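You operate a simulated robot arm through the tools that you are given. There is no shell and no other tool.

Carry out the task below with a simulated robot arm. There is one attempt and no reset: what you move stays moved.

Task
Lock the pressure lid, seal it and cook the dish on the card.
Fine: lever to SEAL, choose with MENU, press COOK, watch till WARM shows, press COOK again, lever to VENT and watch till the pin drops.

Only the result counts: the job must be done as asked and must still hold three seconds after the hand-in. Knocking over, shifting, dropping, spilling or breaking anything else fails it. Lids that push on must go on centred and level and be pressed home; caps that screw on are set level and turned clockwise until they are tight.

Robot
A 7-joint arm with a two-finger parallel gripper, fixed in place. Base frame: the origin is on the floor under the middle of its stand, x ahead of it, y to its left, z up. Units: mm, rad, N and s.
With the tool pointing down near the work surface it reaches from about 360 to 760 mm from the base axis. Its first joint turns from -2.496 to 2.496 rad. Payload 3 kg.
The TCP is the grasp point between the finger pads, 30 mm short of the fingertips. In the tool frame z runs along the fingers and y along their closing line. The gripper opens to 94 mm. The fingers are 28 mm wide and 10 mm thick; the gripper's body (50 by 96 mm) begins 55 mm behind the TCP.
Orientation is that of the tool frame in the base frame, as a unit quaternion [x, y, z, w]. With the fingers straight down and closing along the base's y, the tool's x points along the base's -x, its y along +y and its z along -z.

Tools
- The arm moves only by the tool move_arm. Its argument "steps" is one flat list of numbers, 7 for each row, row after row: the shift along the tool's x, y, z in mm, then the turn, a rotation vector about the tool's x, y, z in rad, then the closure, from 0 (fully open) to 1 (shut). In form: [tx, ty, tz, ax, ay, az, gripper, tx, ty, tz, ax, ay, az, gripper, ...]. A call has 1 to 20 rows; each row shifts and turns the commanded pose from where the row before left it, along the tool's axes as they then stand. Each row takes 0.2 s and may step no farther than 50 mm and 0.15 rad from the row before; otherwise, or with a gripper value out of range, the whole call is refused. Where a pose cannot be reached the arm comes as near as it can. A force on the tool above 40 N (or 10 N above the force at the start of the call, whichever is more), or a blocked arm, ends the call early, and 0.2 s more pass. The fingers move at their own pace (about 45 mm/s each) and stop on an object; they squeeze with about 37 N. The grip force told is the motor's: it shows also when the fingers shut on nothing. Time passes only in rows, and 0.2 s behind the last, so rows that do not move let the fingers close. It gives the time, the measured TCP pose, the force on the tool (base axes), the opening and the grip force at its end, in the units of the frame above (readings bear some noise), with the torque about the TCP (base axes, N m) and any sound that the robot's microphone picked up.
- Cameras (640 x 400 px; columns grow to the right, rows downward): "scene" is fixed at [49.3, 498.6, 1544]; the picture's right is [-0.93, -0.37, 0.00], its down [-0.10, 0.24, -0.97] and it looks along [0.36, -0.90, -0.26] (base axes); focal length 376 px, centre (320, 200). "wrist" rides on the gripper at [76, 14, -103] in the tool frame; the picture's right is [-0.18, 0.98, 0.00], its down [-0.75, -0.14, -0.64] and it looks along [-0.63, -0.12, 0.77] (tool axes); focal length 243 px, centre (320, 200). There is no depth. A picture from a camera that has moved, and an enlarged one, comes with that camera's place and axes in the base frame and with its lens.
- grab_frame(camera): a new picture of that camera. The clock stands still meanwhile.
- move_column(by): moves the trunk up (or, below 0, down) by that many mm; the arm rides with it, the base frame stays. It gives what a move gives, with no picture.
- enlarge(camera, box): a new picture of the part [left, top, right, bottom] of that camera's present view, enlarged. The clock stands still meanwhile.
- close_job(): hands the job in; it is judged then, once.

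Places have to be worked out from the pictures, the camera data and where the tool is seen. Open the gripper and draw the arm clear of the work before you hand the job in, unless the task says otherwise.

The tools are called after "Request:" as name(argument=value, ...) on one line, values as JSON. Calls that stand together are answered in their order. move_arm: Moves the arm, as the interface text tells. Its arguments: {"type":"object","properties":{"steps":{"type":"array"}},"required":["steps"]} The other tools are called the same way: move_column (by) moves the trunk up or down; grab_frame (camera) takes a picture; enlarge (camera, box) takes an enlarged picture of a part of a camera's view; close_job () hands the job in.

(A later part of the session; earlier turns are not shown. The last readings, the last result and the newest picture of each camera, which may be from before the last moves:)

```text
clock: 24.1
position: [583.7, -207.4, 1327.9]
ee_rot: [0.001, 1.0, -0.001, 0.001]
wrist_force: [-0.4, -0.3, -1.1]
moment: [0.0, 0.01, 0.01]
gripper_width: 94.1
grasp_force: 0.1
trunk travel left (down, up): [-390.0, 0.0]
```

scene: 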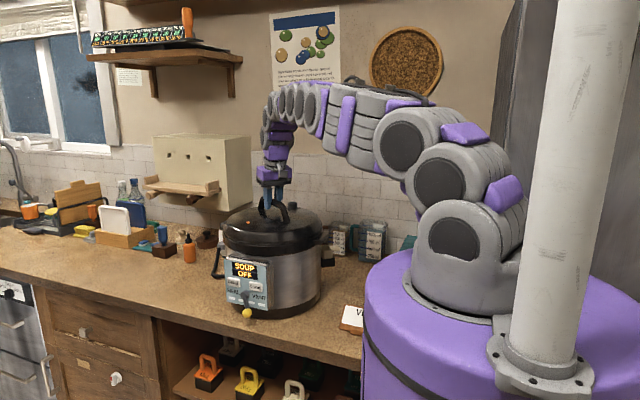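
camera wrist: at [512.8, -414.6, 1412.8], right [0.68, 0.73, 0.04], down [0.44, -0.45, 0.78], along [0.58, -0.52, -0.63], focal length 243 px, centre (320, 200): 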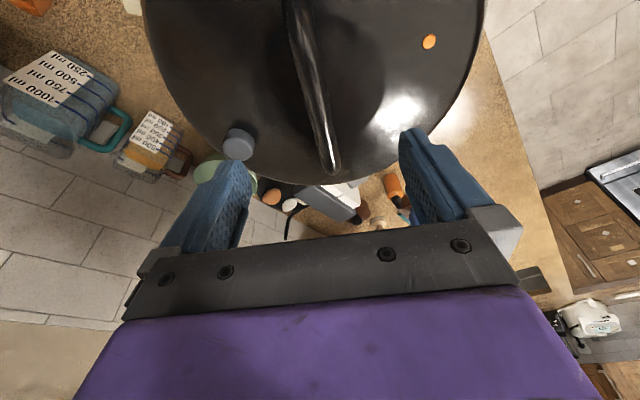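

The hand is straight down at (584,-207,1328). I now tip it forward so the fingers point horizontally at the panel (-y), and close the fingers.

Request:
move_arm(steps=[0, 0, 0, 0.1428, 0, 0, 1, 0, 0, 0, 0.1428, 0, 0, 1, 0, 0, 0, 0.1428, 0, 0, 1, 0, 0, 0, 0.1428, 0, 0, 1, 0, 0, 0, 0.1428, 0, 0, 1, 0, 0, 0, 0.1428, 0, 0, 1, 0, 0, 0, 0.1428, 0, 0, 1, 0, 0, 0, 0.1428, 0, 0, 1, 0, 0, 0, 0.1428, 0, 0, 1, 0, 0, 0, 0.1428, 0, 0, 1, 0, 0, 0, 0.1428, 0, 0, 1, 0, 0, 0, 0, 0, 0, 1])

Request:
grab_frame(camera="scene")

Request:
grab_frame(camera="wrist")

```text
clock: 26.7
position: [583.6, -205.1, 1328.3]
ee_rot: [0.0, -0.707, 0.707, 0.0]
wrist_force: [-0.4, 0.2, -0.2]
moment: [0.03, 0.03, 0.0]
gripper_width: 0.0
grasp_force: 33.1
trunk travel left (down, up): [-390.0, 0.0]
```

```text
taken
```

scene: 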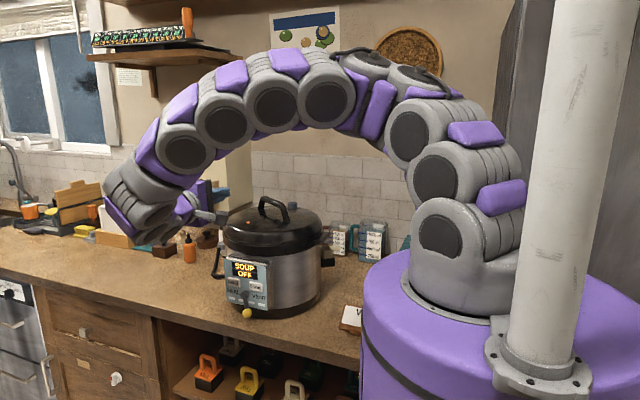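

```text
taken
camera wrist: at [507.6, -104.0, 1314.1], right [0.18, 0.0, -0.98], down [0.75, 0.64, 0.14], along [0.63, -0.77, 0.12], focal length 243 px, centre (320, 200)
```

wrist: 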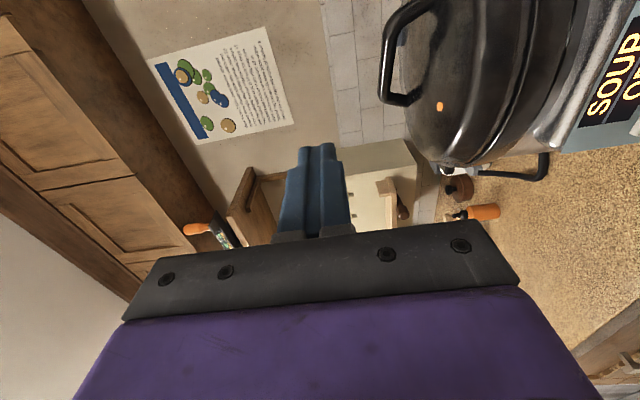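

The hand now points at the panel horizontally with closed fingers. I lower the trunk by 250 mm; the fingertips (y≈-235) stay clear of the panel and knob (y≈-282).

Request:
move_column(by=-250)

Request:
grab_frame(camera="wrist")

Request:
grab_frame(camera="scene")

```text
clock: 29.2
position: [584.4, -205.6, 1079.5]
ee_rot: [0.0, 0.707, -0.707, 0.0]
wrist_force: [0.2, -0.1, 0.7]
moment: [0.01, 0.0, -0.01]
gripper_width: 0.0
grasp_force: 33.6
trunk travel left (down, up): [-140.0, 250.0]
```

```text
taken
camera wrist: at [507.8, -104.0, 1064.1], right [0.18, 0.0, -0.98], down [0.75, 0.64, 0.14], along [0.63, -0.77, 0.12], focal length 243 px, centre (320, 200)
```

wrist: 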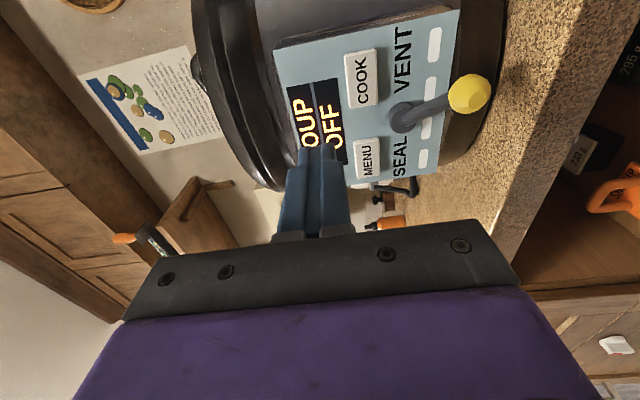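

```text
taken
```

scene: 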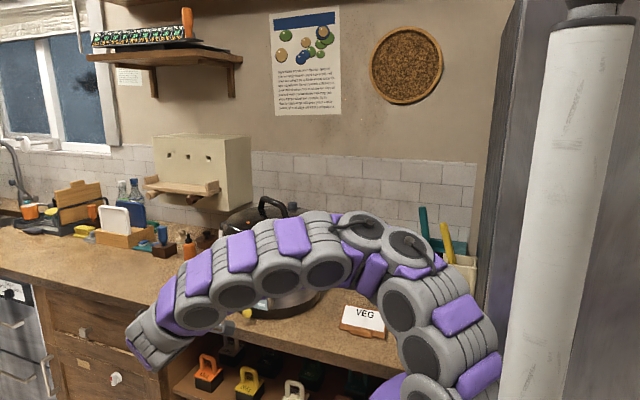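

The wrist camera confirms: knob (581,-291,967), pivot (597,1011), COOK (563,1040), MENU (635,1042). I go to the VENT side (-x side) of the knob, at x≈549, z≈967, first staying back from the panel.

Request:
move_arm(steps=[11.8, 37.5, 8, 0, 0, 0, 1, 11.8, 37.5, 8, 0, 0, 0, 1, 11.8, 37.5, 8, 0, 0, 0, 1, 0, 0, 0, 0, 0, 0, 1])

Request:
grab_frame(camera="wrist")

```text
clock: 30.2
position: [549.0, -230.4, 967.5]
ee_rot: [0.0, 0.707, -0.707, 0.0]
wrist_force: [-0.9, 0.2, 0.7]
moment: [0.02, -0.02, -0.01]
gripper_width: 0.0
grasp_force: 32.8
trunk travel left (down, up): [-140.0, 250.0]
```

```text
taken
camera wrist: at [471.7, -127.7, 953.7], right [0.18, 0.0, -0.98], down [0.75, 0.64, 0.14], along [0.63, -0.77, 0.12], focal length 243 px, centre (320, 200)
```

wrist: 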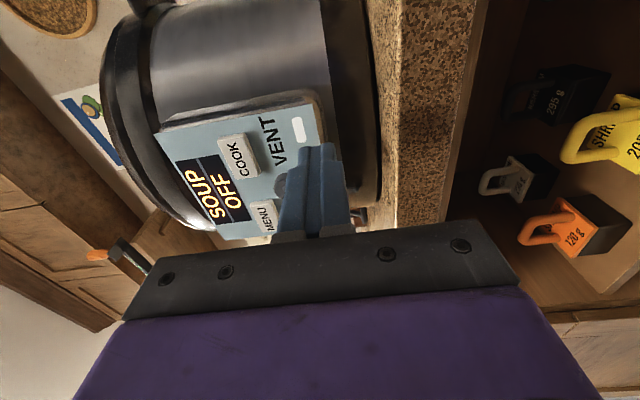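

The fingers hide the knob, as expected with them on its near side. I advance to TCP y≈-273 (tips at -303, 14 mm short of the panel).

Request:
move_arm(steps=[0, 0, 21, 0, 0, 0, 1, 0, 0, 21, 0, 0, 0, 1, 0, 0, 0, 0, 0, 0, 1])

Request:
enlarge(camera="wrist", box=[200, 60, 400, 240])

Request:
enlarge(camera="scene", box=[180, 230, 330, 350])

```text
clock: 31.1
position: [548.7, -272.2, 967.7]
ee_rot: [0.0, 0.707, -0.707, 0.0]
wrist_force: [0.6, 0.2, 0.8]
moment: [-0.03, -0.02, -0.02]
gripper_width: 0.1
grasp_force: 32.7
trunk travel left (down, up): [-140.0, 250.0]
```

```text
2.22 times, centred on (300, 150) of wrist
camera zoom: at [472.5, -170.9, 953.0], right [0.18, 0.0, -0.98], down [0.75, 0.64, 0.14], along [0.63, -0.77, 0.12], focal length 539 px, centre (364, 311)
```

zoom: 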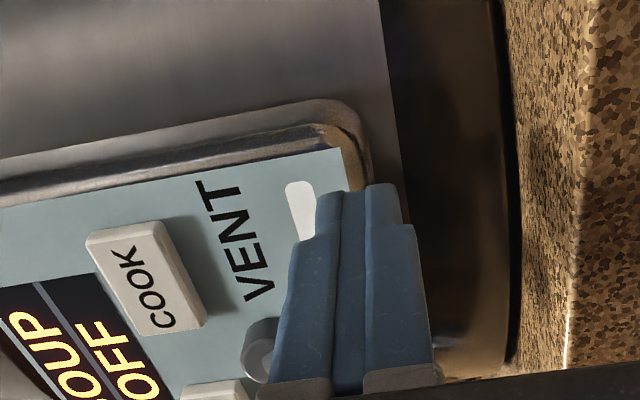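

```text
3.33 times, centred on (255, 290) of scene
camera zoom: at [49.3, 498.6, 1544.0], right [-0.93, -0.37, 0.0], down [-0.1, 0.24, -0.97], along [0.36, -0.9, -0.26], focal length 1253 px, centre (537, -100)
```

zoom: 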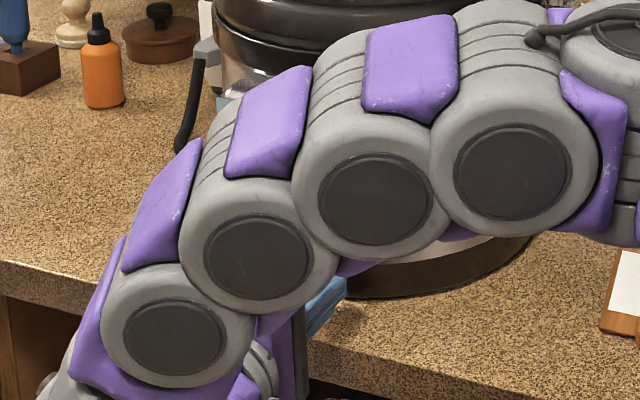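

In position beside the lever. I push toward SEAL (+x) in small rows and watch the force.

Request:
move_arm(steps=[-5, 0, 0, 0, 0, 0, 1, -5, 0, 0, 0, 0, 0, 1, -5, 0, 0, 0, 0, 0, 1, -5, 0, 0, 0, 0, 0, 1, 0, 0, 0, 0, 0, 0, 1])

Request:
enlarge(camera="wrist", box=[200, 60, 400, 240])

```text
clock: 32.2
position: [568.7, -273.3, 965.4]
ee_rot: [-0.001, 0.707, -0.707, 0.0]
wrist_force: [0.4, -1.2, 0.7]
moment: [0.01, -0.01, 0.02]
gripper_width: 0.0
grasp_force: 32.9
trunk travel left (down, up): [-140.0, 250.0]
```

```text
2.22 times, centred on (300, 150) of wrist
camera zoom: at [492.0, -170.6, 951.5], right [0.18, 0.0, -0.98], down [0.75, 0.64, 0.14], along [0.63, -0.77, 0.12], focal length 539 px, centre (364, 311)
```

zoom: 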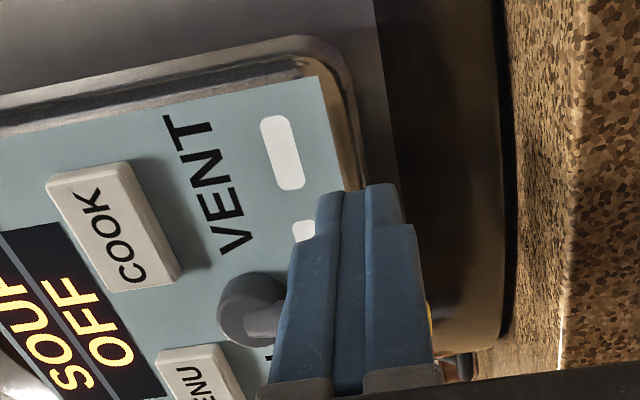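

No notable force yet; the lever seems to be moving along. I keep pushing by another 20 mm.

Request:
move_arm(steps=[-5, 0, 0, 0, 0, 0, 1, -5, 0, 0, 0, 0, 0, 1, -5, 0, 0, 0, 0, 0, 1, -5, 0, 0, 0, 0, 0, 1, 0, 0, 0, 0, 0, 0, 1])

Request:
enlarge(camera="wrist", box=[200, 60, 400, 240])

```text
clock: 33.5
position: [588.9, -272.4, 964.8]
ee_rot: [0.0, -0.707, 0.707, 0.0]
wrist_force: [-0.2, 0.2, 1.0]
moment: [-0.01, 0.02, 0.02]
gripper_width: 0.0
grasp_force: 33.1
trunk travel left (down, up): [-140.0, 250.0]
```

```text
2.22 times, centred on (300, 150) of wrist
camera zoom: at [512.0, -170.6, 951.3], right [0.18, 0.0, -0.98], down [0.75, 0.64, 0.14], along [0.63, -0.77, 0.12], focal length 539 px, centre (364, 311)
```

zoom: 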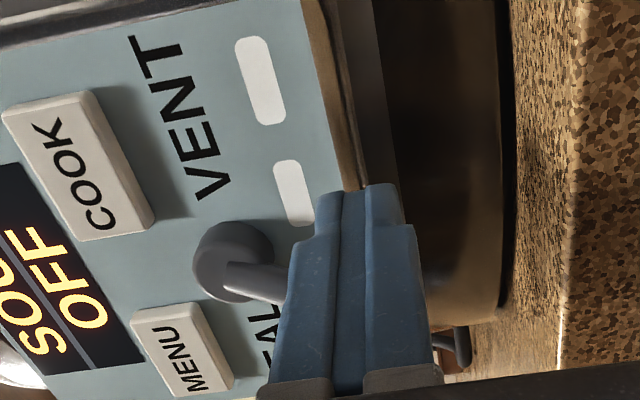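

The lever follows with almost no force and no stop yet. I keep pushing in small rows until there is a stop.

Request:
move_arm(steps=[-4, 0, 0, 0, 0, 0, 1, -4, 0, 0, 0, 0, 0, 1, -4, 0, 0, 0, 0, 0, 1, 0, 0, 0, 0, 0, 0, 1])

Request:
enlarge(camera="wrist", box=[200, 60, 400, 240])

```text
clock: 34.5
position: [598.3, -271.6, 965.0]
ee_rot: [-0.001, -0.707, 0.707, 0.001]
wrist_force: [-18.4, 1.6, -2.8]
moment: [0.08, -0.02, -0.33]
gripper_width: 0.1
grasp_force: 33.1
trunk travel left (down, up): [-140.0, 250.0]
```

```text
2.22 times, centred on (300, 150) of wrist
camera zoom: at [521.8, -170.6, 951.7], right [0.18, 0.0, -0.98], down [0.76, 0.64, 0.14], along [0.63, -0.77, 0.12], focal length 539 px, centre (364, 311)
```

zoom: 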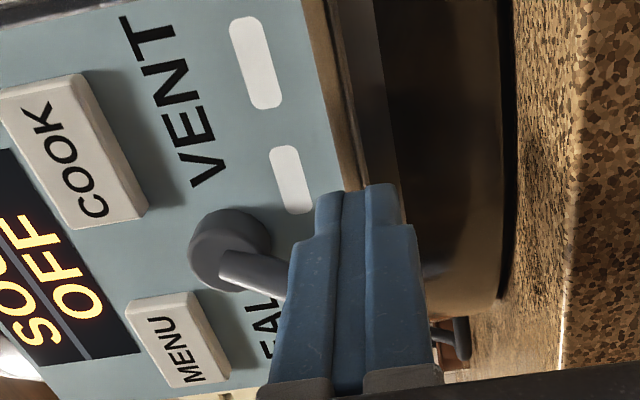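

A stop: 18 N against the push, so the lever is at its SEAL end. I back off, then withdraw from the panel to look.

Request:
move_arm(steps=[6, 0, 0, 0, 0, 0, 1, 8, 0, 0, 0, 0, 0, 1, 0, 0, -30, 0, 0, 0, 1, 0, -15, -40, 0, 0, 0, 1, 8, -40, 0, 0, 0, 0, 1, 8, -40, 0, 0, 0, 0, 1, 0, 0, 0, 0, 0, 0, 1])

Request:
grab_frame(camera="wrist")

Request:
enlarge(camera="wrist", box=[240, 0, 480, 210])

```text
clock: 36.0
position: [568.8, -201.6, 1059.1]
ee_rot: [0.001, -0.707, 0.707, 0.001]
wrist_force: [0.8, 0.5, -0.6]
moment: [-0.03, 0.0, -0.01]
gripper_width: 0.0
grasp_force: 33.3
trunk travel left (down, up): [-140.0, 250.0]
```

```text
taken
camera wrist: at [492.6, -100.1, 1045.2], right [0.18, 0.0, -0.98], down [0.75, 0.64, 0.14], along [0.63, -0.77, 0.12], focal length 243 px, centre (320, 200)
```

wrist: 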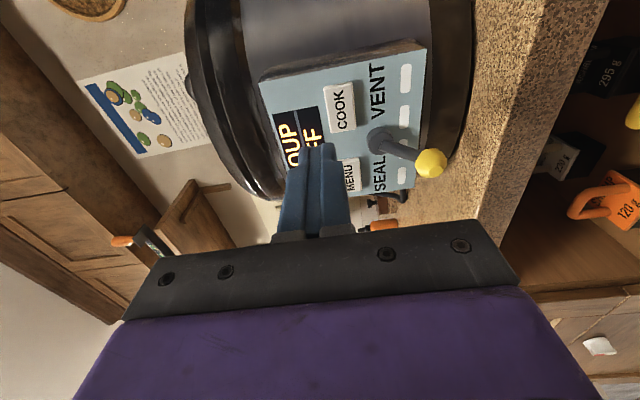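

```text
1.90 times, centred on (360, 105) of wrist
camera zoom: at [492.6, -100.1, 1045.2], right [0.18, 0.0, -0.98], down [0.75, 0.64, 0.14], along [0.63, -0.77, 0.12], focal length 462 px, centre (244, 381)
```

zoom: 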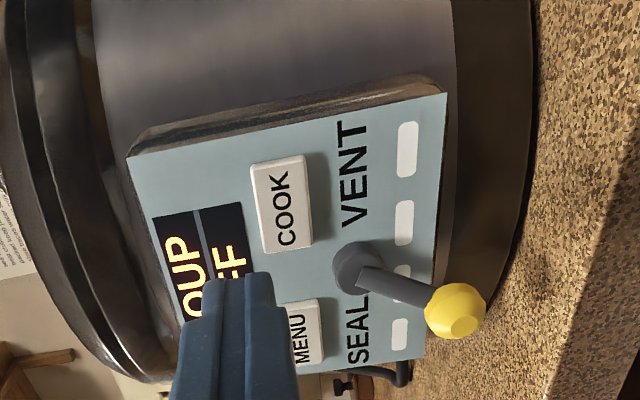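

The knob now sits at the SEAL end (≈+30° from vertical). I check with the fixed camera that the cooker has not shifted, before going on.

Request:
grab_frame(camera="scene")

Request:
enlarge(camera="scene", box=[222, 190, 332, 260])

```text
taken
```

scene: 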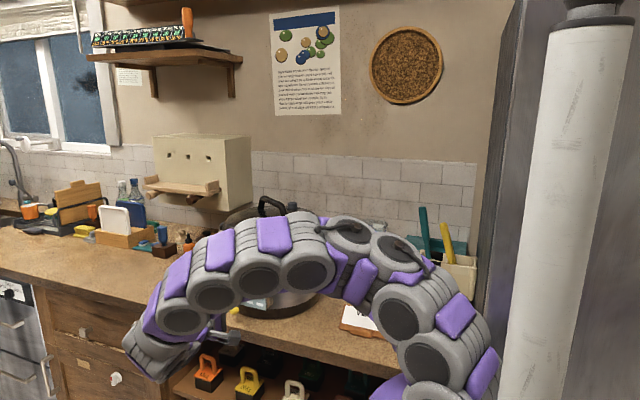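

```text
5.71 times, centred on (277, 225) of scene
camera zoom: at [49.3, 498.6, 1544.0], right [-0.93, -0.37, 0.0], down [-0.1, 0.24, -0.97], along [0.36, -0.9, -0.26], focal length 2148 px, centre (566, 57)
```

zoom: 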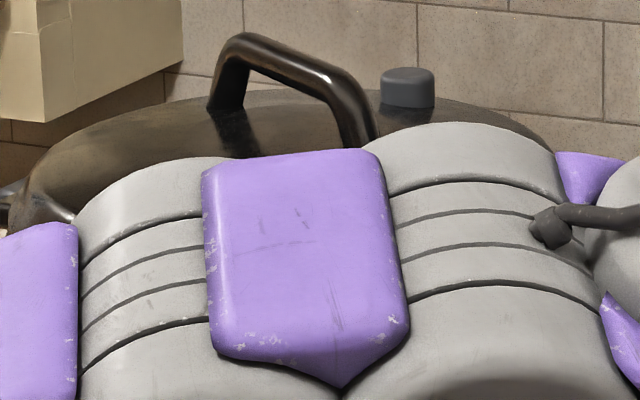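

Handle and valve are at the same pixels as before, so the cooker hasn't shifted. Next, MENU: I move to x≈636, z≈1041 and advance to about 7 mm in front of the button.

Request:
move_arm(steps=[-34, 9, 0, 0, 0, 0, 1, -34, 9, 0, 0, 0, 0, 1, 0, 0, 25, 0, 0, 0, 1, 0, 0, 25, 0, 0, 0, 1, 0, 0, 23, 0, 0, 0, 1, 0, 0, 0, 0, 0, 0, 1])

Request:
grab_frame(camera="wrist")

Request:
enlarge(camera="wrist", box=[200, 30, 420, 230])

```text
clock: 37.5
position: [638.5, -275.1, 1042.2]
ee_rot: [-0.001, 0.707, -0.707, 0.0]
wrist_force: [-0.6, 0.1, -0.4]
moment: [0.03, -0.04, -0.02]
gripper_width: 0.0
grasp_force: 33.3
trunk travel left (down, up): [-140.0, 250.0]
```

```text
taken
camera wrist: at [562.9, -173.9, 1027.9], right [0.18, 0.0, -0.98], down [0.75, 0.64, 0.14], along [0.63, -0.77, 0.12], focal length 243 px, centre (320, 200)
```

wrist: 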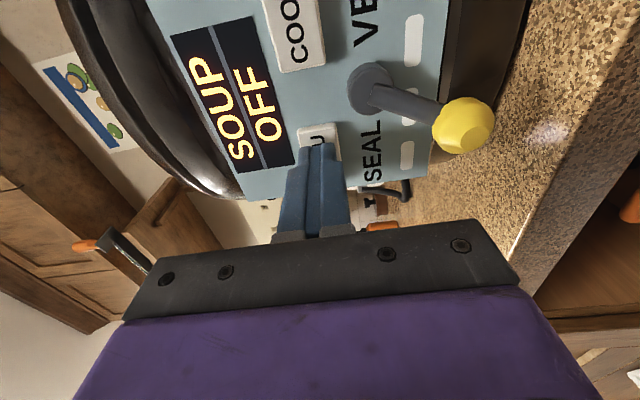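

```text
2.00 times, centred on (310, 130) of wrist
camera zoom: at [562.9, -173.9, 1027.9], right [0.18, 0.0, -0.98], down [0.75, 0.64, 0.14], along [0.63, -0.77, 0.12], focal length 485 px, centre (340, 340)
```

zoom: 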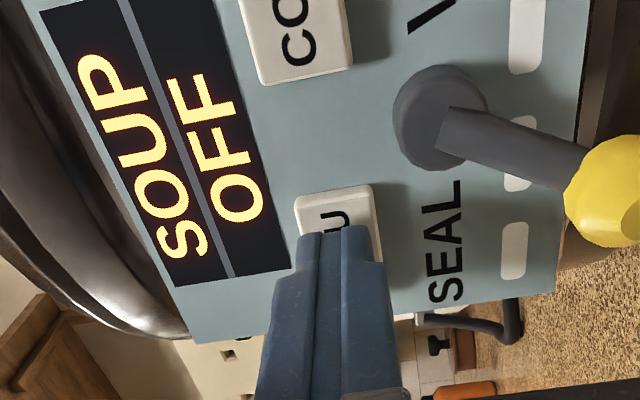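

The fingertips are squarely in front of MENU and the display (SOUP/OFF) is readable. I press gently in 2 mm rows, then release.

Request:
move_arm(steps=[0, 0, 2, 0, 0, 0, 1, 0, 0, 2, 0, 0, 0, 1, 0, 0, 2, 0, 0, 0, 1, 0, 0, 2, 0, 0, 0, 1, 0, 0, 0, 0, 0, 0, 1])

Request:
enlarge(camera="wrist", box=[200, 30, 420, 230])

```text
clock: 38.6
position: [639.6, -281.4, 1041.9]
ee_rot: [0.0, -0.706, 0.708, 0.0]
wrist_force: [1.8, 4.0, -0.2]
moment: [0.02, -0.02, 0.02]
gripper_width: 0.0
grasp_force: 32.7
trunk travel left (down, up): [-140.0, 250.0]
heard: click
```

```text
2.00 times, centred on (310, 130) of wrist
camera zoom: at [562.5, -180.6, 1028.5], right [0.18, 0.0, -0.98], down [0.75, 0.64, 0.14], along [0.63, -0.77, 0.12], focal length 485 px, centre (340, 340)
```

zoom: 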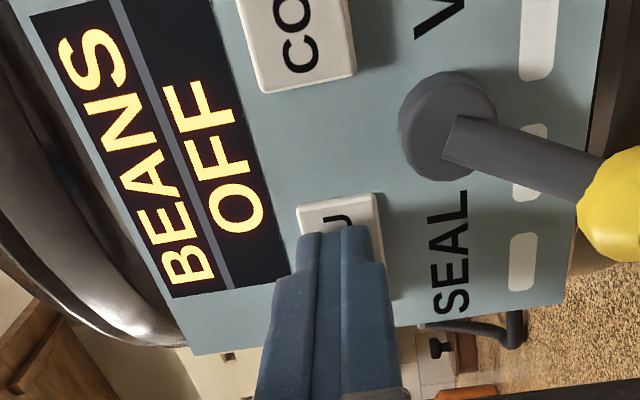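

A click and the menu moved to BEANS. I release and press once more.

Request:
move_arm(steps=[0, 0, -4, 0, 0, 0, 1, 0, 0, -4, 0, 0, 0, 1, 0, 0, 0, 0, 0, 0, 1, 0, 0, 3, 0, 0, 0, 1, 0, 0, 3, 0, 0, 0, 1, 0, 0, 2, 0, 0, 0, 1, 0, 0, 0, 0, 0, 0, 1, 0, 0, -4, 0, 0, 0, 1, 0, 0, -4, 0, 0, 0, 1])

Request:
enlarge(camera="wrist", box=[200, 30, 420, 230])

```text
clock: 40.6
position: [639.3, -275.6, 1042.5]
ee_rot: [0.0, -0.707, 0.707, 0.0]
wrist_force: [-0.4, -0.1, 0.1]
moment: [-0.01, 0.0, 0.0]
gripper_width: 0.0
grasp_force: 33.1
trunk travel left (down, up): [-140.0, 250.0]
heard: click
```

```text
2.00 times, centred on (310, 130) of wrist
camera zoom: at [562.2, -174.0, 1028.8], right [0.18, 0.0, -0.98], down [0.75, 0.64, 0.14], along [0.63, -0.77, 0.12], focal length 485 px, centre (340, 340)
```

zoom: 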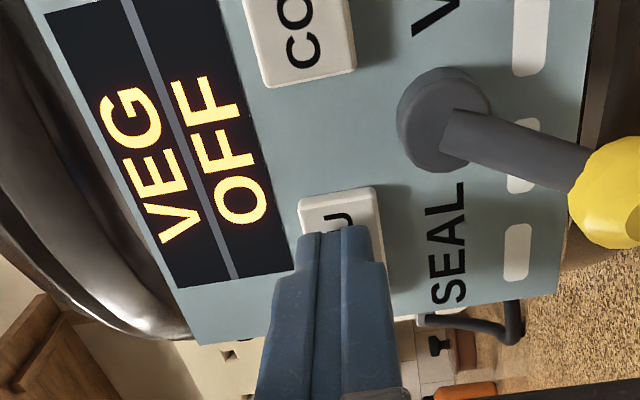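

Display shows VEG, matching the card. Now I back off, shift to COOK (x≈565, z≈1041) and look before pressing.

Request:
move_arm(steps=[0, 0, -15, 0, 0, 0, 1, 37, 0, 0, 0, 0, 0, 1, 37, 0, 0, 0, 0, 0, 1, 0, 0, 15, 0, 0, 0, 1, 0, 0, 0, 0, 0, 0, 1])

Request:
enlarge(camera="wrist", box=[200, 30, 420, 230])

```text
clock: 41.9
position: [564.7, -277.1, 1040.4]
ee_rot: [0.0, 0.707, -0.707, 0.0]
wrist_force: [0.8, 0.5, 0.2]
moment: [-0.02, 0.0, 0.0]
gripper_width: 0.0
grasp_force: 33.4
trunk travel left (down, up): [-140.0, 250.0]
```

```text
2.00 times, centred on (310, 130) of wrist
camera zoom: at [488.5, -175.6, 1026.7], right [0.18, 0.0, -0.98], down [0.75, 0.64, 0.14], along [0.63, -0.77, 0.12], focal length 485 px, centre (340, 340)
```

zoom: 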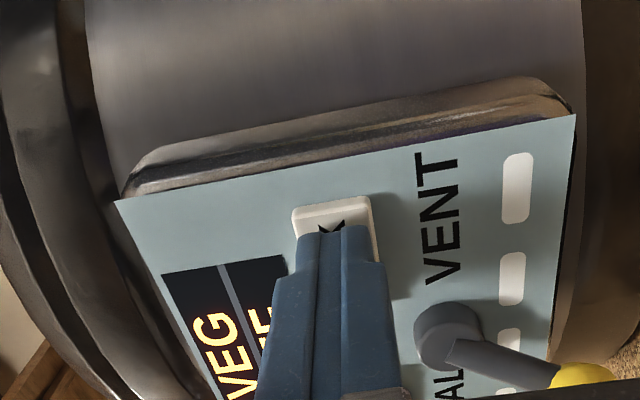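

The tips are in front of COOK. I press until it clicks and release.

Request:
move_arm(steps=[0, 0, 2, 0, 0, 0, 1, 0, 0, 2, 0, 0, 0, 1, 0, 0, 2, 0, 0, 0, 1, 0, 0, 0, 0, 0, 0, 1])

Request:
enlarge(camera="wrist", box=[200, 30, 420, 230])

```text
clock: 42.9
position: [564.3, -281.4, 1042.8]
ee_rot: [0.0, 0.708, -0.706, 0.0]
wrist_force: [-0.8, 4.0, -2.7]
moment: [0.08, -0.04, -0.09]
gripper_width: 0.0
grasp_force: 33.0
trunk travel left (down, up): [-140.0, 250.0]
heard: click
```

```text
2.00 times, centred on (310, 130) of wrist
camera zoom: at [488.0, -179.2, 1028.2], right [0.18, 0.0, -0.98], down [0.75, 0.64, 0.14], along [0.63, -0.77, 0.12], focal length 485 px, centre (340, 340)
```

zoom: 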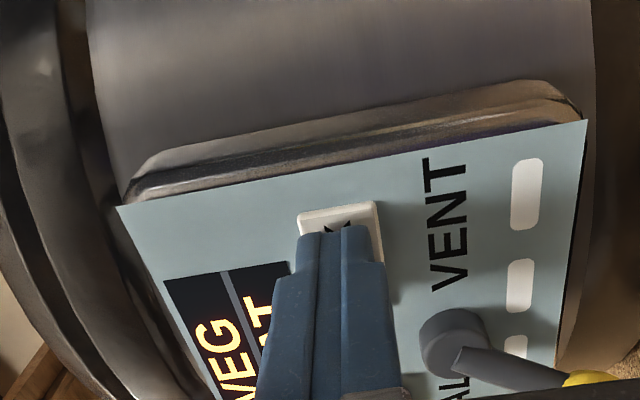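

Click heard and the status line changed (ends in "AT", likely HEAT). I release, back off and move to where the whole display is visible.

Request:
move_arm(steps=[0, 0, -10, 0, 0, 0, 1, 0, 0, -30, 0, 0, 0, 1, -38, 0, 0, 0, 0, 0, 1, -38, 0, 0, 0, 0, 0, 1, 0, 0, 0, 0, 0, 0, 1])

Request:
grab_frame(camera="wrist")

```text
clock: 44.0
position: [641.8, -242.0, 1041.7]
ee_rot: [-0.001, -0.707, 0.707, 0.001]
wrist_force: [0.4, -0.2, -0.1]
moment: [-0.01, -0.02, -0.02]
gripper_width: 0.0
grasp_force: 33.3
trunk travel left (down, up): [-140.0, 250.0]
```

```text
taken
camera wrist: at [564.6, -140.3, 1028.3], right [0.18, 0.0, -0.98], down [0.75, 0.64, 0.14], along [0.63, -0.77, 0.12], focal length 243 px, centre (320, 200)
```

wrist: 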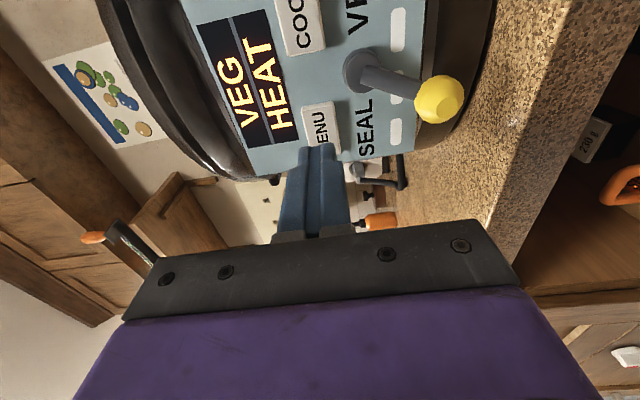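

It reads VEG / HEAT. I wait with still rows and watch the display.

Request:
move_arm(steps=[0, 0, 0, 0, 0, 0, 1, 0, 0, 0, 0, 0, 0, 1, 0, 0, 0, 0, 0, 0, 1, 0, 0, 0, 0, 0, 0, 1, 0, 0, 0, 0, 0, 0, 1, 0, 0, 0, 0, 0, 0, 1, 0, 0, 0, 0, 0, 0, 1, 0, 0, 0, 0, 0, 0, 1, 0, 0, 0, 0, 0, 0, 1, 0, 0, 0, 0, 0, 0, 1, 0, 0, 0, 0, 0, 0, 1, 0, 0, 0, 0, 0, 0, 1, 0, 0, 0, 0, 0, 0, 1, 0, 0, 0, 0, 0, 0, 1, 0, 0, 0, 0, 0, 0, 1, 0, 0, 0, 0, 0, 0, 1, 0, 0, 0, 0, 0, 0, 1, 0, 0, 0, 0, 0, 0, 1, 0, 0, 0, 0, 0, 0, 1, 0, 0, 0, 0, 0, 0, 1])

Request:
enlarge(camera="wrist", box=[180, 0, 480, 200])

```text
clock: 48.2
position: [641.8, -240.7, 1041.5]
ee_rot: [0.0, -0.707, 0.707, 0.0]
wrist_force: [0.4, 1.1, 0.0]
moment: [0.0, 0.01, 0.03]
gripper_width: 0.4
grasp_force: 32.8
trunk travel left (down, up): [-140.0, 250.0]
```

```text
2.00 times, centred on (330, 100) of wrist
camera zoom: at [564.6, -139.4, 1027.9], right [0.18, 0.0, -0.98], down [0.75, 0.64, 0.14], along [0.63, -0.77, 0.12], focal length 485 px, centre (300, 400)
```

zoom: 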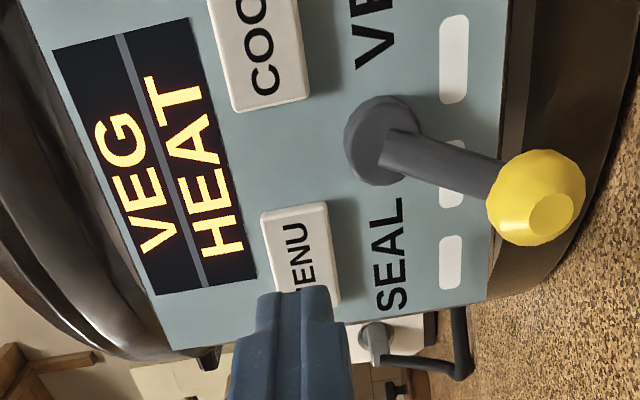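

Still HEAT. I keep waiting.

Request:
move_arm(steps=[0, 0, 0, 0, 0, 0, 1, 0, 0, 0, 0, 0, 0, 1, 0, 0, 0, 0, 0, 0, 1, 0, 0, 0, 0, 0, 0, 1, 0, 0, 0, 0, 0, 0, 1, 0, 0, 0, 0, 0, 0, 1, 0, 0, 0, 0, 0, 0, 1, 0, 0, 0, 0, 0, 0, 1, 0, 0, 0, 0, 0, 0, 1, 0, 0, 0, 0, 0, 0, 1, 0, 0, 0, 0, 0, 0, 1, 0, 0, 0, 0, 0, 0, 1, 0, 0, 0, 0, 0, 0, 1, 0, 0, 0, 0, 0, 0, 1, 0, 0, 0, 0, 0, 0, 1, 0, 0, 0, 0, 0, 0, 1, 0, 0, 0, 0, 0, 0, 1, 0, 0, 0, 0, 0, 0, 1, 0, 0, 0, 0, 0, 0, 1, 0, 0, 0, 0, 0, 0, 1])

Request:
enlarge(camera="wrist", box=[180, 0, 480, 200])

Request:
enlarge(camera="scene", box=[222, 190, 332, 260])

```text
clock: 52.5
position: [640.0, -240.4, 1041.9]
ee_rot: [0.0, -0.707, 0.708, 0.001]
wrist_force: [0.0, 0.1, 0.4]
moment: [0.0, 0.02, 0.01]
gripper_width: 0.1
grasp_force: 33.1
trunk travel left (down, up): [-140.0, 250.0]
```

```text
2.00 times, centred on (330, 100) of wrist
camera zoom: at [564.6, -139.4, 1027.9], right [0.18, 0.0, -0.98], down [0.75, 0.64, 0.14], along [0.63, -0.77, 0.12], focal length 485 px, centre (300, 400)
```

zoom: 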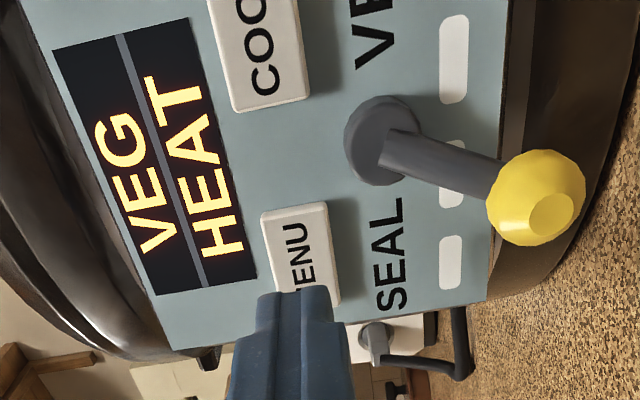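

```text
5.71 times, centred on (277, 225) of scene
camera zoom: at [49.3, 498.6, 1544.0], right [-0.93, -0.37, 0.0], down [-0.1, 0.24, -0.97], along [0.36, -0.9, -0.26], focal length 2148 px, centre (566, 57)
```

zoom: 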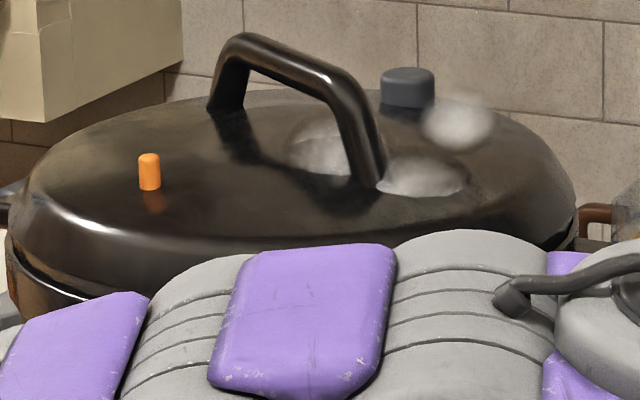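

The orange pin has risen (pressure building) and is visible in the scene camera. I keep waiting for WARM.

Request:
move_arm(steps=[0, 0, 0, 0, 0, 0, 1, 0, 0, 0, 0, 0, 0, 1, 0, 0, 0, 0, 0, 0, 1, 0, 0, 0, 0, 0, 0, 1, 0, 0, 0, 0, 0, 0, 1, 0, 0, 0, 0, 0, 0, 1, 0, 0, 0, 0, 0, 0, 1, 0, 0, 0, 0, 0, 0, 1, 0, 0, 0, 0, 0, 0, 1, 0, 0, 0, 0, 0, 0, 1, 0, 0, 0, 0, 0, 0, 1, 0, 0, 0, 0, 0, 0, 1, 0, 0, 0, 0, 0, 0, 1, 0, 0, 0, 0, 0, 0, 1, 0, 0, 0, 0, 0, 0, 1, 0, 0, 0, 0, 0, 0, 1, 0, 0, 0, 0, 0, 0, 1, 0, 0, 0, 0, 0, 0, 1, 0, 0, 0, 0, 0, 0, 1, 0, 0, 0, 0, 0, 0, 1])

Request:
enlarge(camera="wrist", box=[180, 0, 480, 200])

Request:
enlarge(camera="scene", box=[222, 190, 332, 260])

```text
clock: 56.6
position: [640.5, -240.8, 1042.2]
ee_rot: [-0.001, 0.708, -0.707, 0.0]
wrist_force: [0.6, -0.2, 0.1]
moment: [0.02, 0.02, -0.01]
gripper_width: 0.1
grasp_force: 32.8
trunk travel left (down, up): [-140.0, 250.0]
```

```text
2.00 times, centred on (330, 100) of wrist
camera zoom: at [564.6, -139.4, 1028.0], right [0.18, 0.0, -0.98], down [0.75, 0.64, 0.14], along [0.63, -0.77, 0.12], focal length 485 px, centre (300, 400)
```

zoom: 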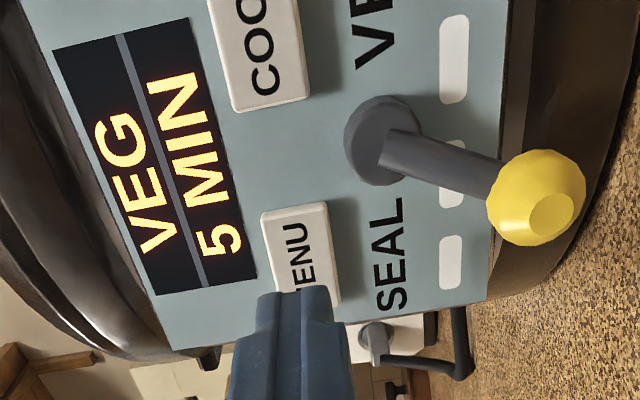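

```text
5.71 times, centred on (277, 225) of scene
camera zoom: at [49.3, 498.6, 1544.0], right [-0.93, -0.37, 0.0], down [-0.1, 0.24, -0.97], along [0.36, -0.9, -0.26], focal length 2148 px, centre (566, 57)
```

zoom: 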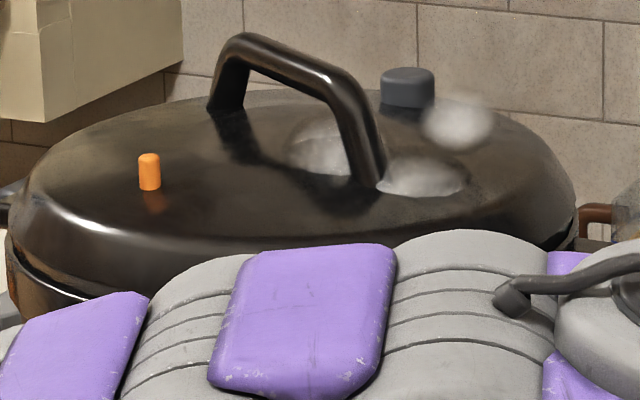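

The display shows 5 MIN: cooking under pressure. I keep waiting and note how fast it counts.

Request:
move_arm(steps=[0, 0, 0, 0, 0, 0, 1, 0, 0, 0, 0, 0, 0, 1, 0, 0, 0, 0, 0, 0, 1, 0, 0, 0, 0, 0, 0, 1, 0, 0, 0, 0, 0, 0, 1, 0, 0, 0, 0, 0, 0, 1, 0, 0, 0, 0, 0, 0, 1, 0, 0, 0, 0, 0, 0, 1, 0, 0, 0, 0, 0, 0, 1, 0, 0, 0, 0, 0, 0, 1, 0, 0, 0, 0, 0, 0, 1, 0, 0, 0, 0, 0, 0, 1, 0, 0, 0, 0, 0, 0, 1, 0, 0, 0, 0, 0, 0, 1, 0, 0, 0, 0, 0, 0, 1, 0, 0, 0, 0, 0, 0, 1, 0, 0, 0, 0, 0, 0, 1, 0, 0, 0, 0, 0, 0, 1, 0, 0, 0, 0, 0, 0, 1, 0, 0, 0, 0, 0, 0, 1])

Request:
enlarge(camera="wrist", box=[180, 0, 480, 200])

```text
clock: 60.9
position: [640.8, -240.8, 1042.7]
ee_rot: [0.0, -0.707, 0.707, 0.0]
wrist_force: [0.4, 0.0, 0.4]
moment: [0.03, 0.0, 0.01]
gripper_width: 0.2
grasp_force: 33.1
trunk travel left (down, up): [-140.0, 250.0]
```

```text
2.00 times, centred on (330, 100) of wrist
camera zoom: at [564.6, -139.4, 1028.0], right [0.18, 0.0, -0.98], down [0.75, 0.64, 0.14], along [0.63, -0.77, 0.12], focal length 485 px, centre (300, 400)
```

zoom: 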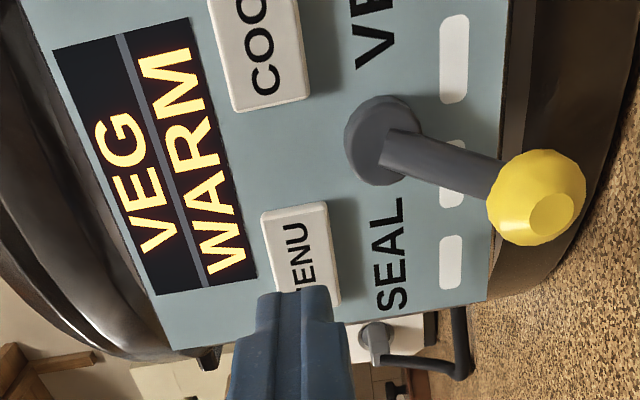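

WARM shows. I move back in front of COOK and press it once more.

Request:
move_arm(steps=[38, 0, 0, 0, 0, 0, 1, 38, 0, 0, 0, 0, 0, 1, 0, 0.5, 20, 0, 0, 0, 1, 0, 0, 14, 0, 0, 0, 1, 0, 0, 0, 0, 0, 0, 1, 0, 0, 2, 0, 0, 0, 1, 0, 0, 2, 0, 0, 0, 1, 0, 0, 2, 0, 0, 0, 1, 0, 0, 0, 0, 0, 0, 1])

Request:
enlarge(camera="wrist", box=[200, 30, 420, 230])

```text
clock: 62.9
position: [563.5, -281.3, 1043.0]
ee_rot: [0.0, -0.707, 0.707, 0.0]
wrist_force: [0.3, 2.9, 0.1]
moment: [-0.03, 0.02, -0.03]
gripper_width: 0.0
grasp_force: 32.8
trunk travel left (down, up): [-140.0, 250.0]
heard: click
```

```text
2.00 times, centred on (310, 130) of wrist
camera zoom: at [488.5, -178.7, 1028.5], right [0.18, 0.0, -0.98], down [0.75, 0.64, 0.14], along [0.63, -0.77, 0.12], focal length 485 px, centre (340, 340)
```

zoom: 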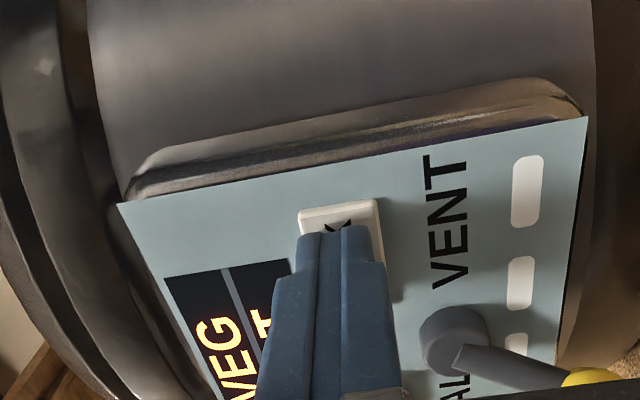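

Click heard. I release and move aside to read the display.

Request:
move_arm(steps=[0, 0, -10, 0, 0, 0, 1, 0, 0, -30, 0, 0, 0, 1, -38, 0, 0, 0, 0, 0, 1, -38, 0, 0, 0, 0, 0, 1, 0, 0, 0, 0, 0, 0, 1])

Request:
enlarge(camera="wrist", box=[180, 0, 480, 200])

Request:
enlarge(camera="scene", box=[222, 190, 332, 260])

```text
clock: 64.0
position: [639.9, -241.0, 1039.8]
ee_rot: [0.002, 0.707, -0.707, -0.001]
wrist_force: [0.0, -0.1, -0.2]
moment: [-0.04, -0.04, -0.02]
gripper_width: 0.0
grasp_force: 33.5
trunk travel left (down, up): [-140.0, 250.0]
```

```text
2.00 times, centred on (330, 100) of wrist
camera zoom: at [563.0, -139.8, 1025.9], right [0.18, 0.0, -0.98], down [0.75, 0.64, 0.14], along [0.63, -0.77, 0.12], focal length 485 px, centre (300, 400)
```

zoom: 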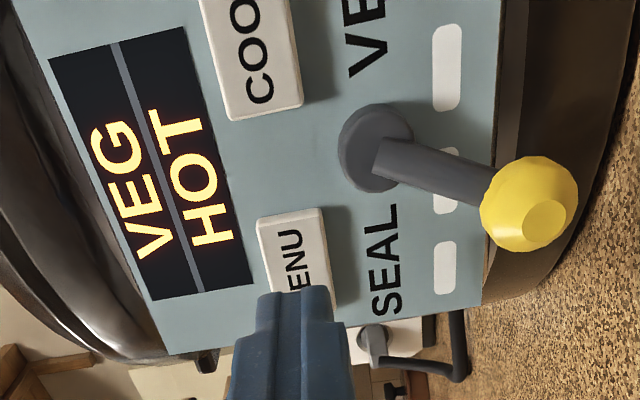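

```text
5.71 times, centred on (277, 225) of scene
camera zoom: at [49.3, 498.6, 1544.0], right [-0.93, -0.37, 0.0], down [-0.1, 0.24, -0.97], along [0.36, -0.9, -0.26], focal length 2148 px, centre (566, 57)
```

zoom: 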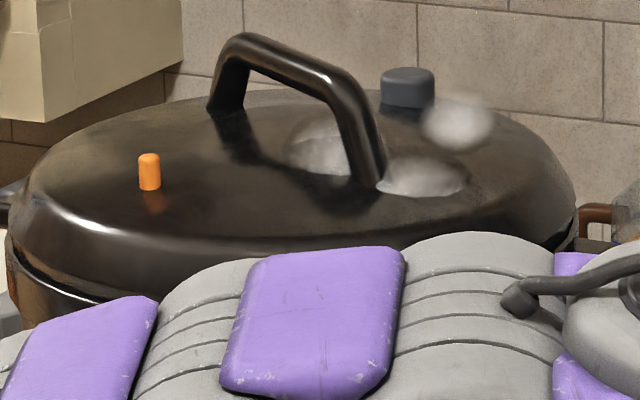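

It reads VEG / HOT with the pin still up: cooking is off. Now I go to the +x side of the lever knob (x≈660, z≈968) to push it to VENT.

Request:
move_arm(steps=[-10, 0, -16, 0, 0, 0, 1, -10, 36, 0, 0, 0, 0, 1, 0, 36, 0, 0, 0, 0, 1, 0, 0, 24, 0, 0, 0, 1, 0, 0, 24, 0, 0, 0, 1, 0, 0, 0, 0, 0, 0, 1])

Request:
grab_frame(camera="wrist")

```text
clock: 65.5
position: [661.8, -272.4, 971.4]
ee_rot: [0.0, -0.707, 0.708, 0.0]
wrist_force: [-0.1, -0.7, 0.1]
moment: [0.02, 0.0, 0.01]
gripper_width: 0.0
grasp_force: 33.2
trunk travel left (down, up): [-140.0, 250.0]
```

```text
taken
camera wrist: at [584.7, -170.9, 955.2], right [0.18, 0.0, -0.98], down [0.75, 0.64, 0.14], along [0.63, -0.77, 0.12], focal length 243 px, centre (320, 200)
```

wrist: 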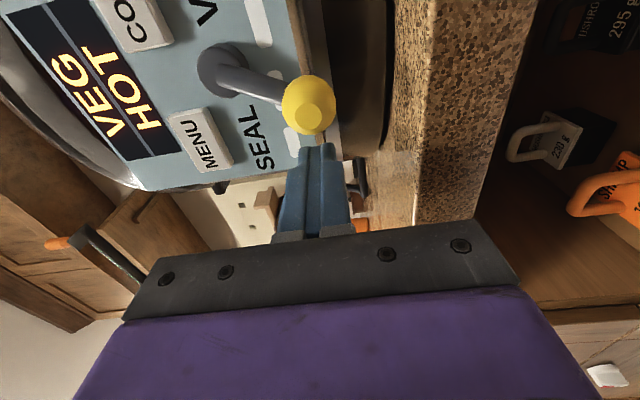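

The fingers are just on the SEAL side of the knob at the same height. I push toward VENT (-x) in 5 mm rows.

Request:
move_arm(steps=[5, 0, 0, 0, 0, 0, 1, 5, 0, 0, 0, 0, 0, 1, 5, 0, 0, 0, 0, 0, 1, 5, 0.5, 0, 0, 0, 0, 1, 5, 0.5, 0, 0, 0, 0, 1, 5, 0.5, 0, 0, 0, 0, 1, 5, 0.5, 0, 0, 0, 0, 1, 5, 0.5, 0, 0, 0, 0, 1, 5, 0.5, 0, 0, 0, 0, 1, 0, 0, 0, 0, 0, 0, 1])

Request:
grab_frame(camera="wrist")

```text
clock: 67.7
position: [615.0, -272.9, 967.1]
ee_rot: [0.0, -0.707, 0.707, 0.0]
wrist_force: [-1.0, -0.5, -0.8]
moment: [0.01, 0.05, -0.02]
gripper_width: 0.2
grasp_force: 33.2
trunk travel left (down, up): [-140.0, 250.0]
```

```text
taken
camera wrist: at [539.4, -171.3, 953.2], right [0.18, 0.0, -0.98], down [0.75, 0.64, 0.14], along [0.63, -0.77, 0.12], focal length 243 px, centre (320, 200)
```

wrist: 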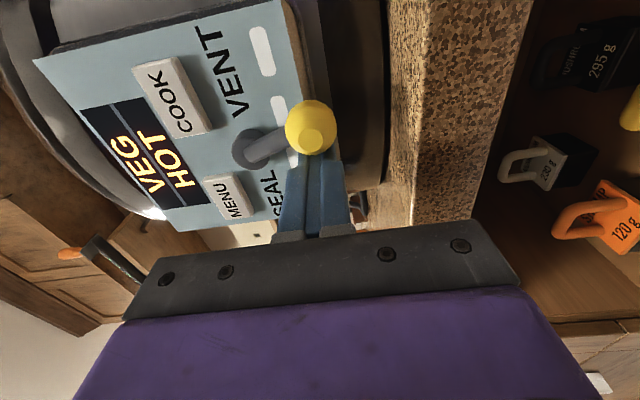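

The lever moves along, about mid-way. I continue toward VENT until it meets its stop.

Request:
move_arm(steps=[4, 0, 0, 0, 0, 0, 1, 4, 0, 0, 0, 0, 0, 1, 4, 0, 0, 0, 0, 0, 1, 4, 0, 0, 0, 0, 0, 1, 0, 0, 0, 0, 0, 0, 1])

Request:
grab_frame(camera="wrist")

Request:
enlarge(camera="scene", box=[222, 190, 332, 260])

```text
clock: 68.8
position: [601.7, -272.3, 967.2]
ee_rot: [0.0, -0.707, 0.708, 0.0]
wrist_force: [21.0, -0.6, 3.2]
moment: [0.15, 0.06, 0.34]
gripper_width: 0.0
grasp_force: 32.9
trunk travel left (down, up): [-140.0, 250.0]
```

```text
taken
camera wrist: at [524.4, -170.7, 953.0], right [0.18, 0.0, -0.98], down [0.75, 0.64, 0.14], along [0.63, -0.77, 0.12], focal length 243 px, centre (320, 200)
```

wrist: 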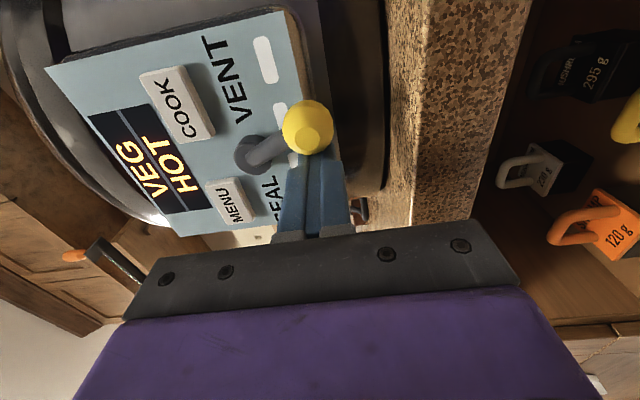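

```text
5.71 times, centred on (277, 225) of scene
camera zoom: at [49.3, 498.6, 1544.0], right [-0.93, -0.37, 0.0], down [-0.1, 0.24, -0.97], along [0.36, -0.9, -0.26], focal length 2148 px, centre (566, 57)
```

zoom: 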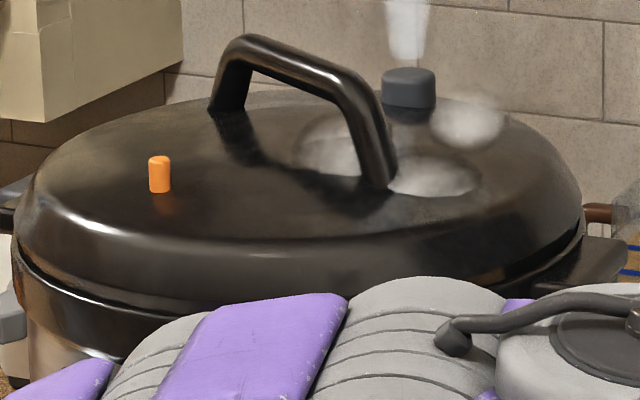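

Stop felt at 21 N and steam now jets from the valve: venting. I back off the knob at once and withdraw from the panel, then watch the pin.

Request:
move_arm(steps=[-6, 0, 0, 0, 0, 0, 1, -8, 0, 0, 0, 0, 0, 1, 0, 0, -25, 0, 0, 0, 1, 0, 0, -40, 0, 0, 0, 1, 0, -35, 0, 0, 0, 0, 1, 0, -35, 0, 0, 0, 0, 1, 0, 0, 0, 0, 0, 0, 1])

Request:
grab_frame(camera="wrist")

Request:
enlarge(camera="scene", box=[222, 190, 332, 260])

```text
clock: 70.5
position: [614.2, -208.5, 1036.9]
ee_rot: [0.001, -0.707, 0.707, 0.001]
wrist_force: [-0.8, 0.4, 0.5]
moment: [-0.01, -0.03, 0.04]
gripper_width: 0.0
grasp_force: 33.1
trunk travel left (down, up): [-140.0, 250.0]
```

```text
taken
camera wrist: at [537.7, -106.7, 1023.7], right [0.18, 0.0, -0.98], down [0.75, 0.64, 0.14], along [0.63, -0.77, 0.12], focal length 243 px, centre (320, 200)
```

wrist: 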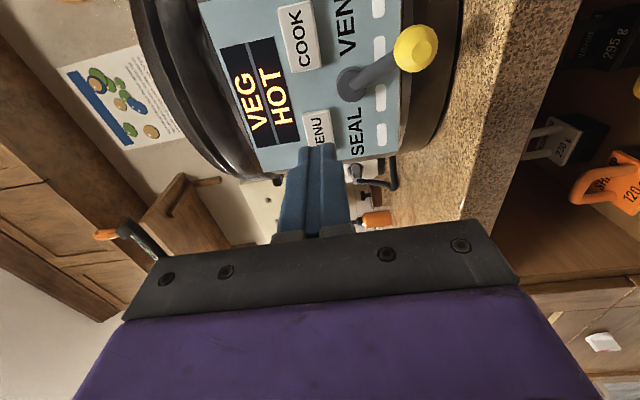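

```text
5.71 times, centred on (277, 225) of scene
camera zoom: at [49.3, 498.6, 1544.0], right [-0.93, -0.37, 0.0], down [-0.1, 0.24, -0.97], along [0.36, -0.9, -0.26], focal length 2148 px, centre (566, 57)
```

zoom: 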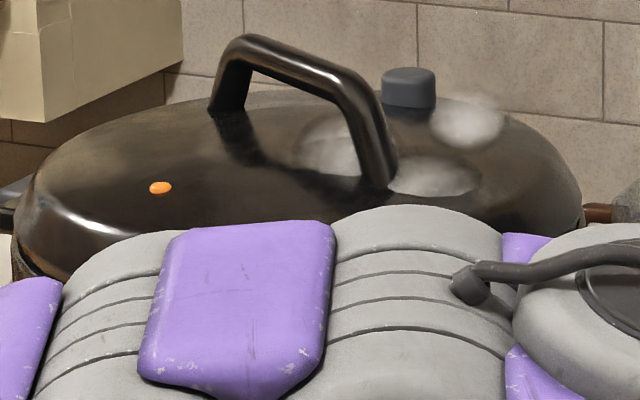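

The pin has dropped (flat orange dot) and the lever stands at its VENT end. I withdraw further, then raise the trunk to get the arm out of the way and inspect everything.

Request:
move_arm(steps=[0, 0, -40, 0, 0, 0, 1, 0, 0, -40, 0, 0, 0, 1, 0, 0, 0, 0, 0, 0, 1])

Request:
move_column(by=250)

Request:
grab_frame(camera="scene")

Request:
enlarge(camera="scene", box=[200, 180, 350, 330])

```text
clock: 71.2
position: [614.5, -127.9, 1038.1]
ee_rot: [0.0, -0.707, 0.707, 0.001]
wrist_force: [-0.6, 1.5, -0.6]
moment: [0.01, -0.03, -0.03]
gripper_width: 0.1
grasp_force: 32.9
trunk travel left (down, up): [-140.0, 250.0]
```

```text
clock: 73.8
position: [615.5, -127.0, 1286.9]
ee_rot: [0.0, -0.706, 0.708, 0.0]
wrist_force: [-0.3, -0.2, 0.5]
moment: [0.0, 0.03, 0.01]
gripper_width: 0.2
grasp_force: 32.2
trunk travel left (down, up): [-390.0, 0.0]
```

```text
taken
```

scene: 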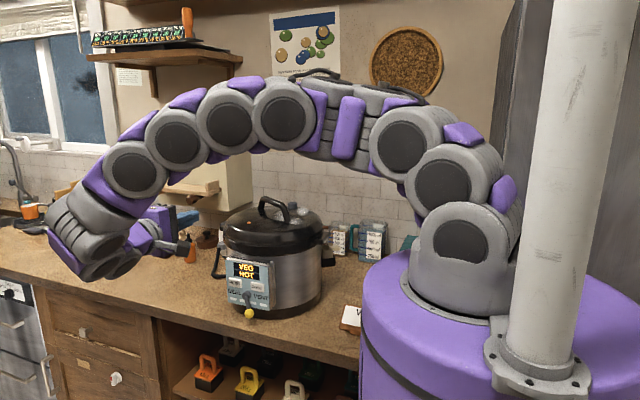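

```text
2.67 times, centred on (275, 255) of scene
camera zoom: at [49.3, 498.6, 1544.0], right [-0.93, -0.37, 0.0], down [-0.1, 0.24, -0.97], along [0.36, -0.9, -0.26], focal length 1002 px, centre (440, 53)
```

zoom: 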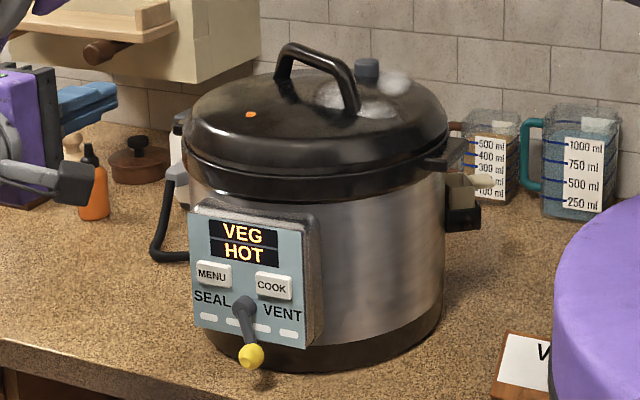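

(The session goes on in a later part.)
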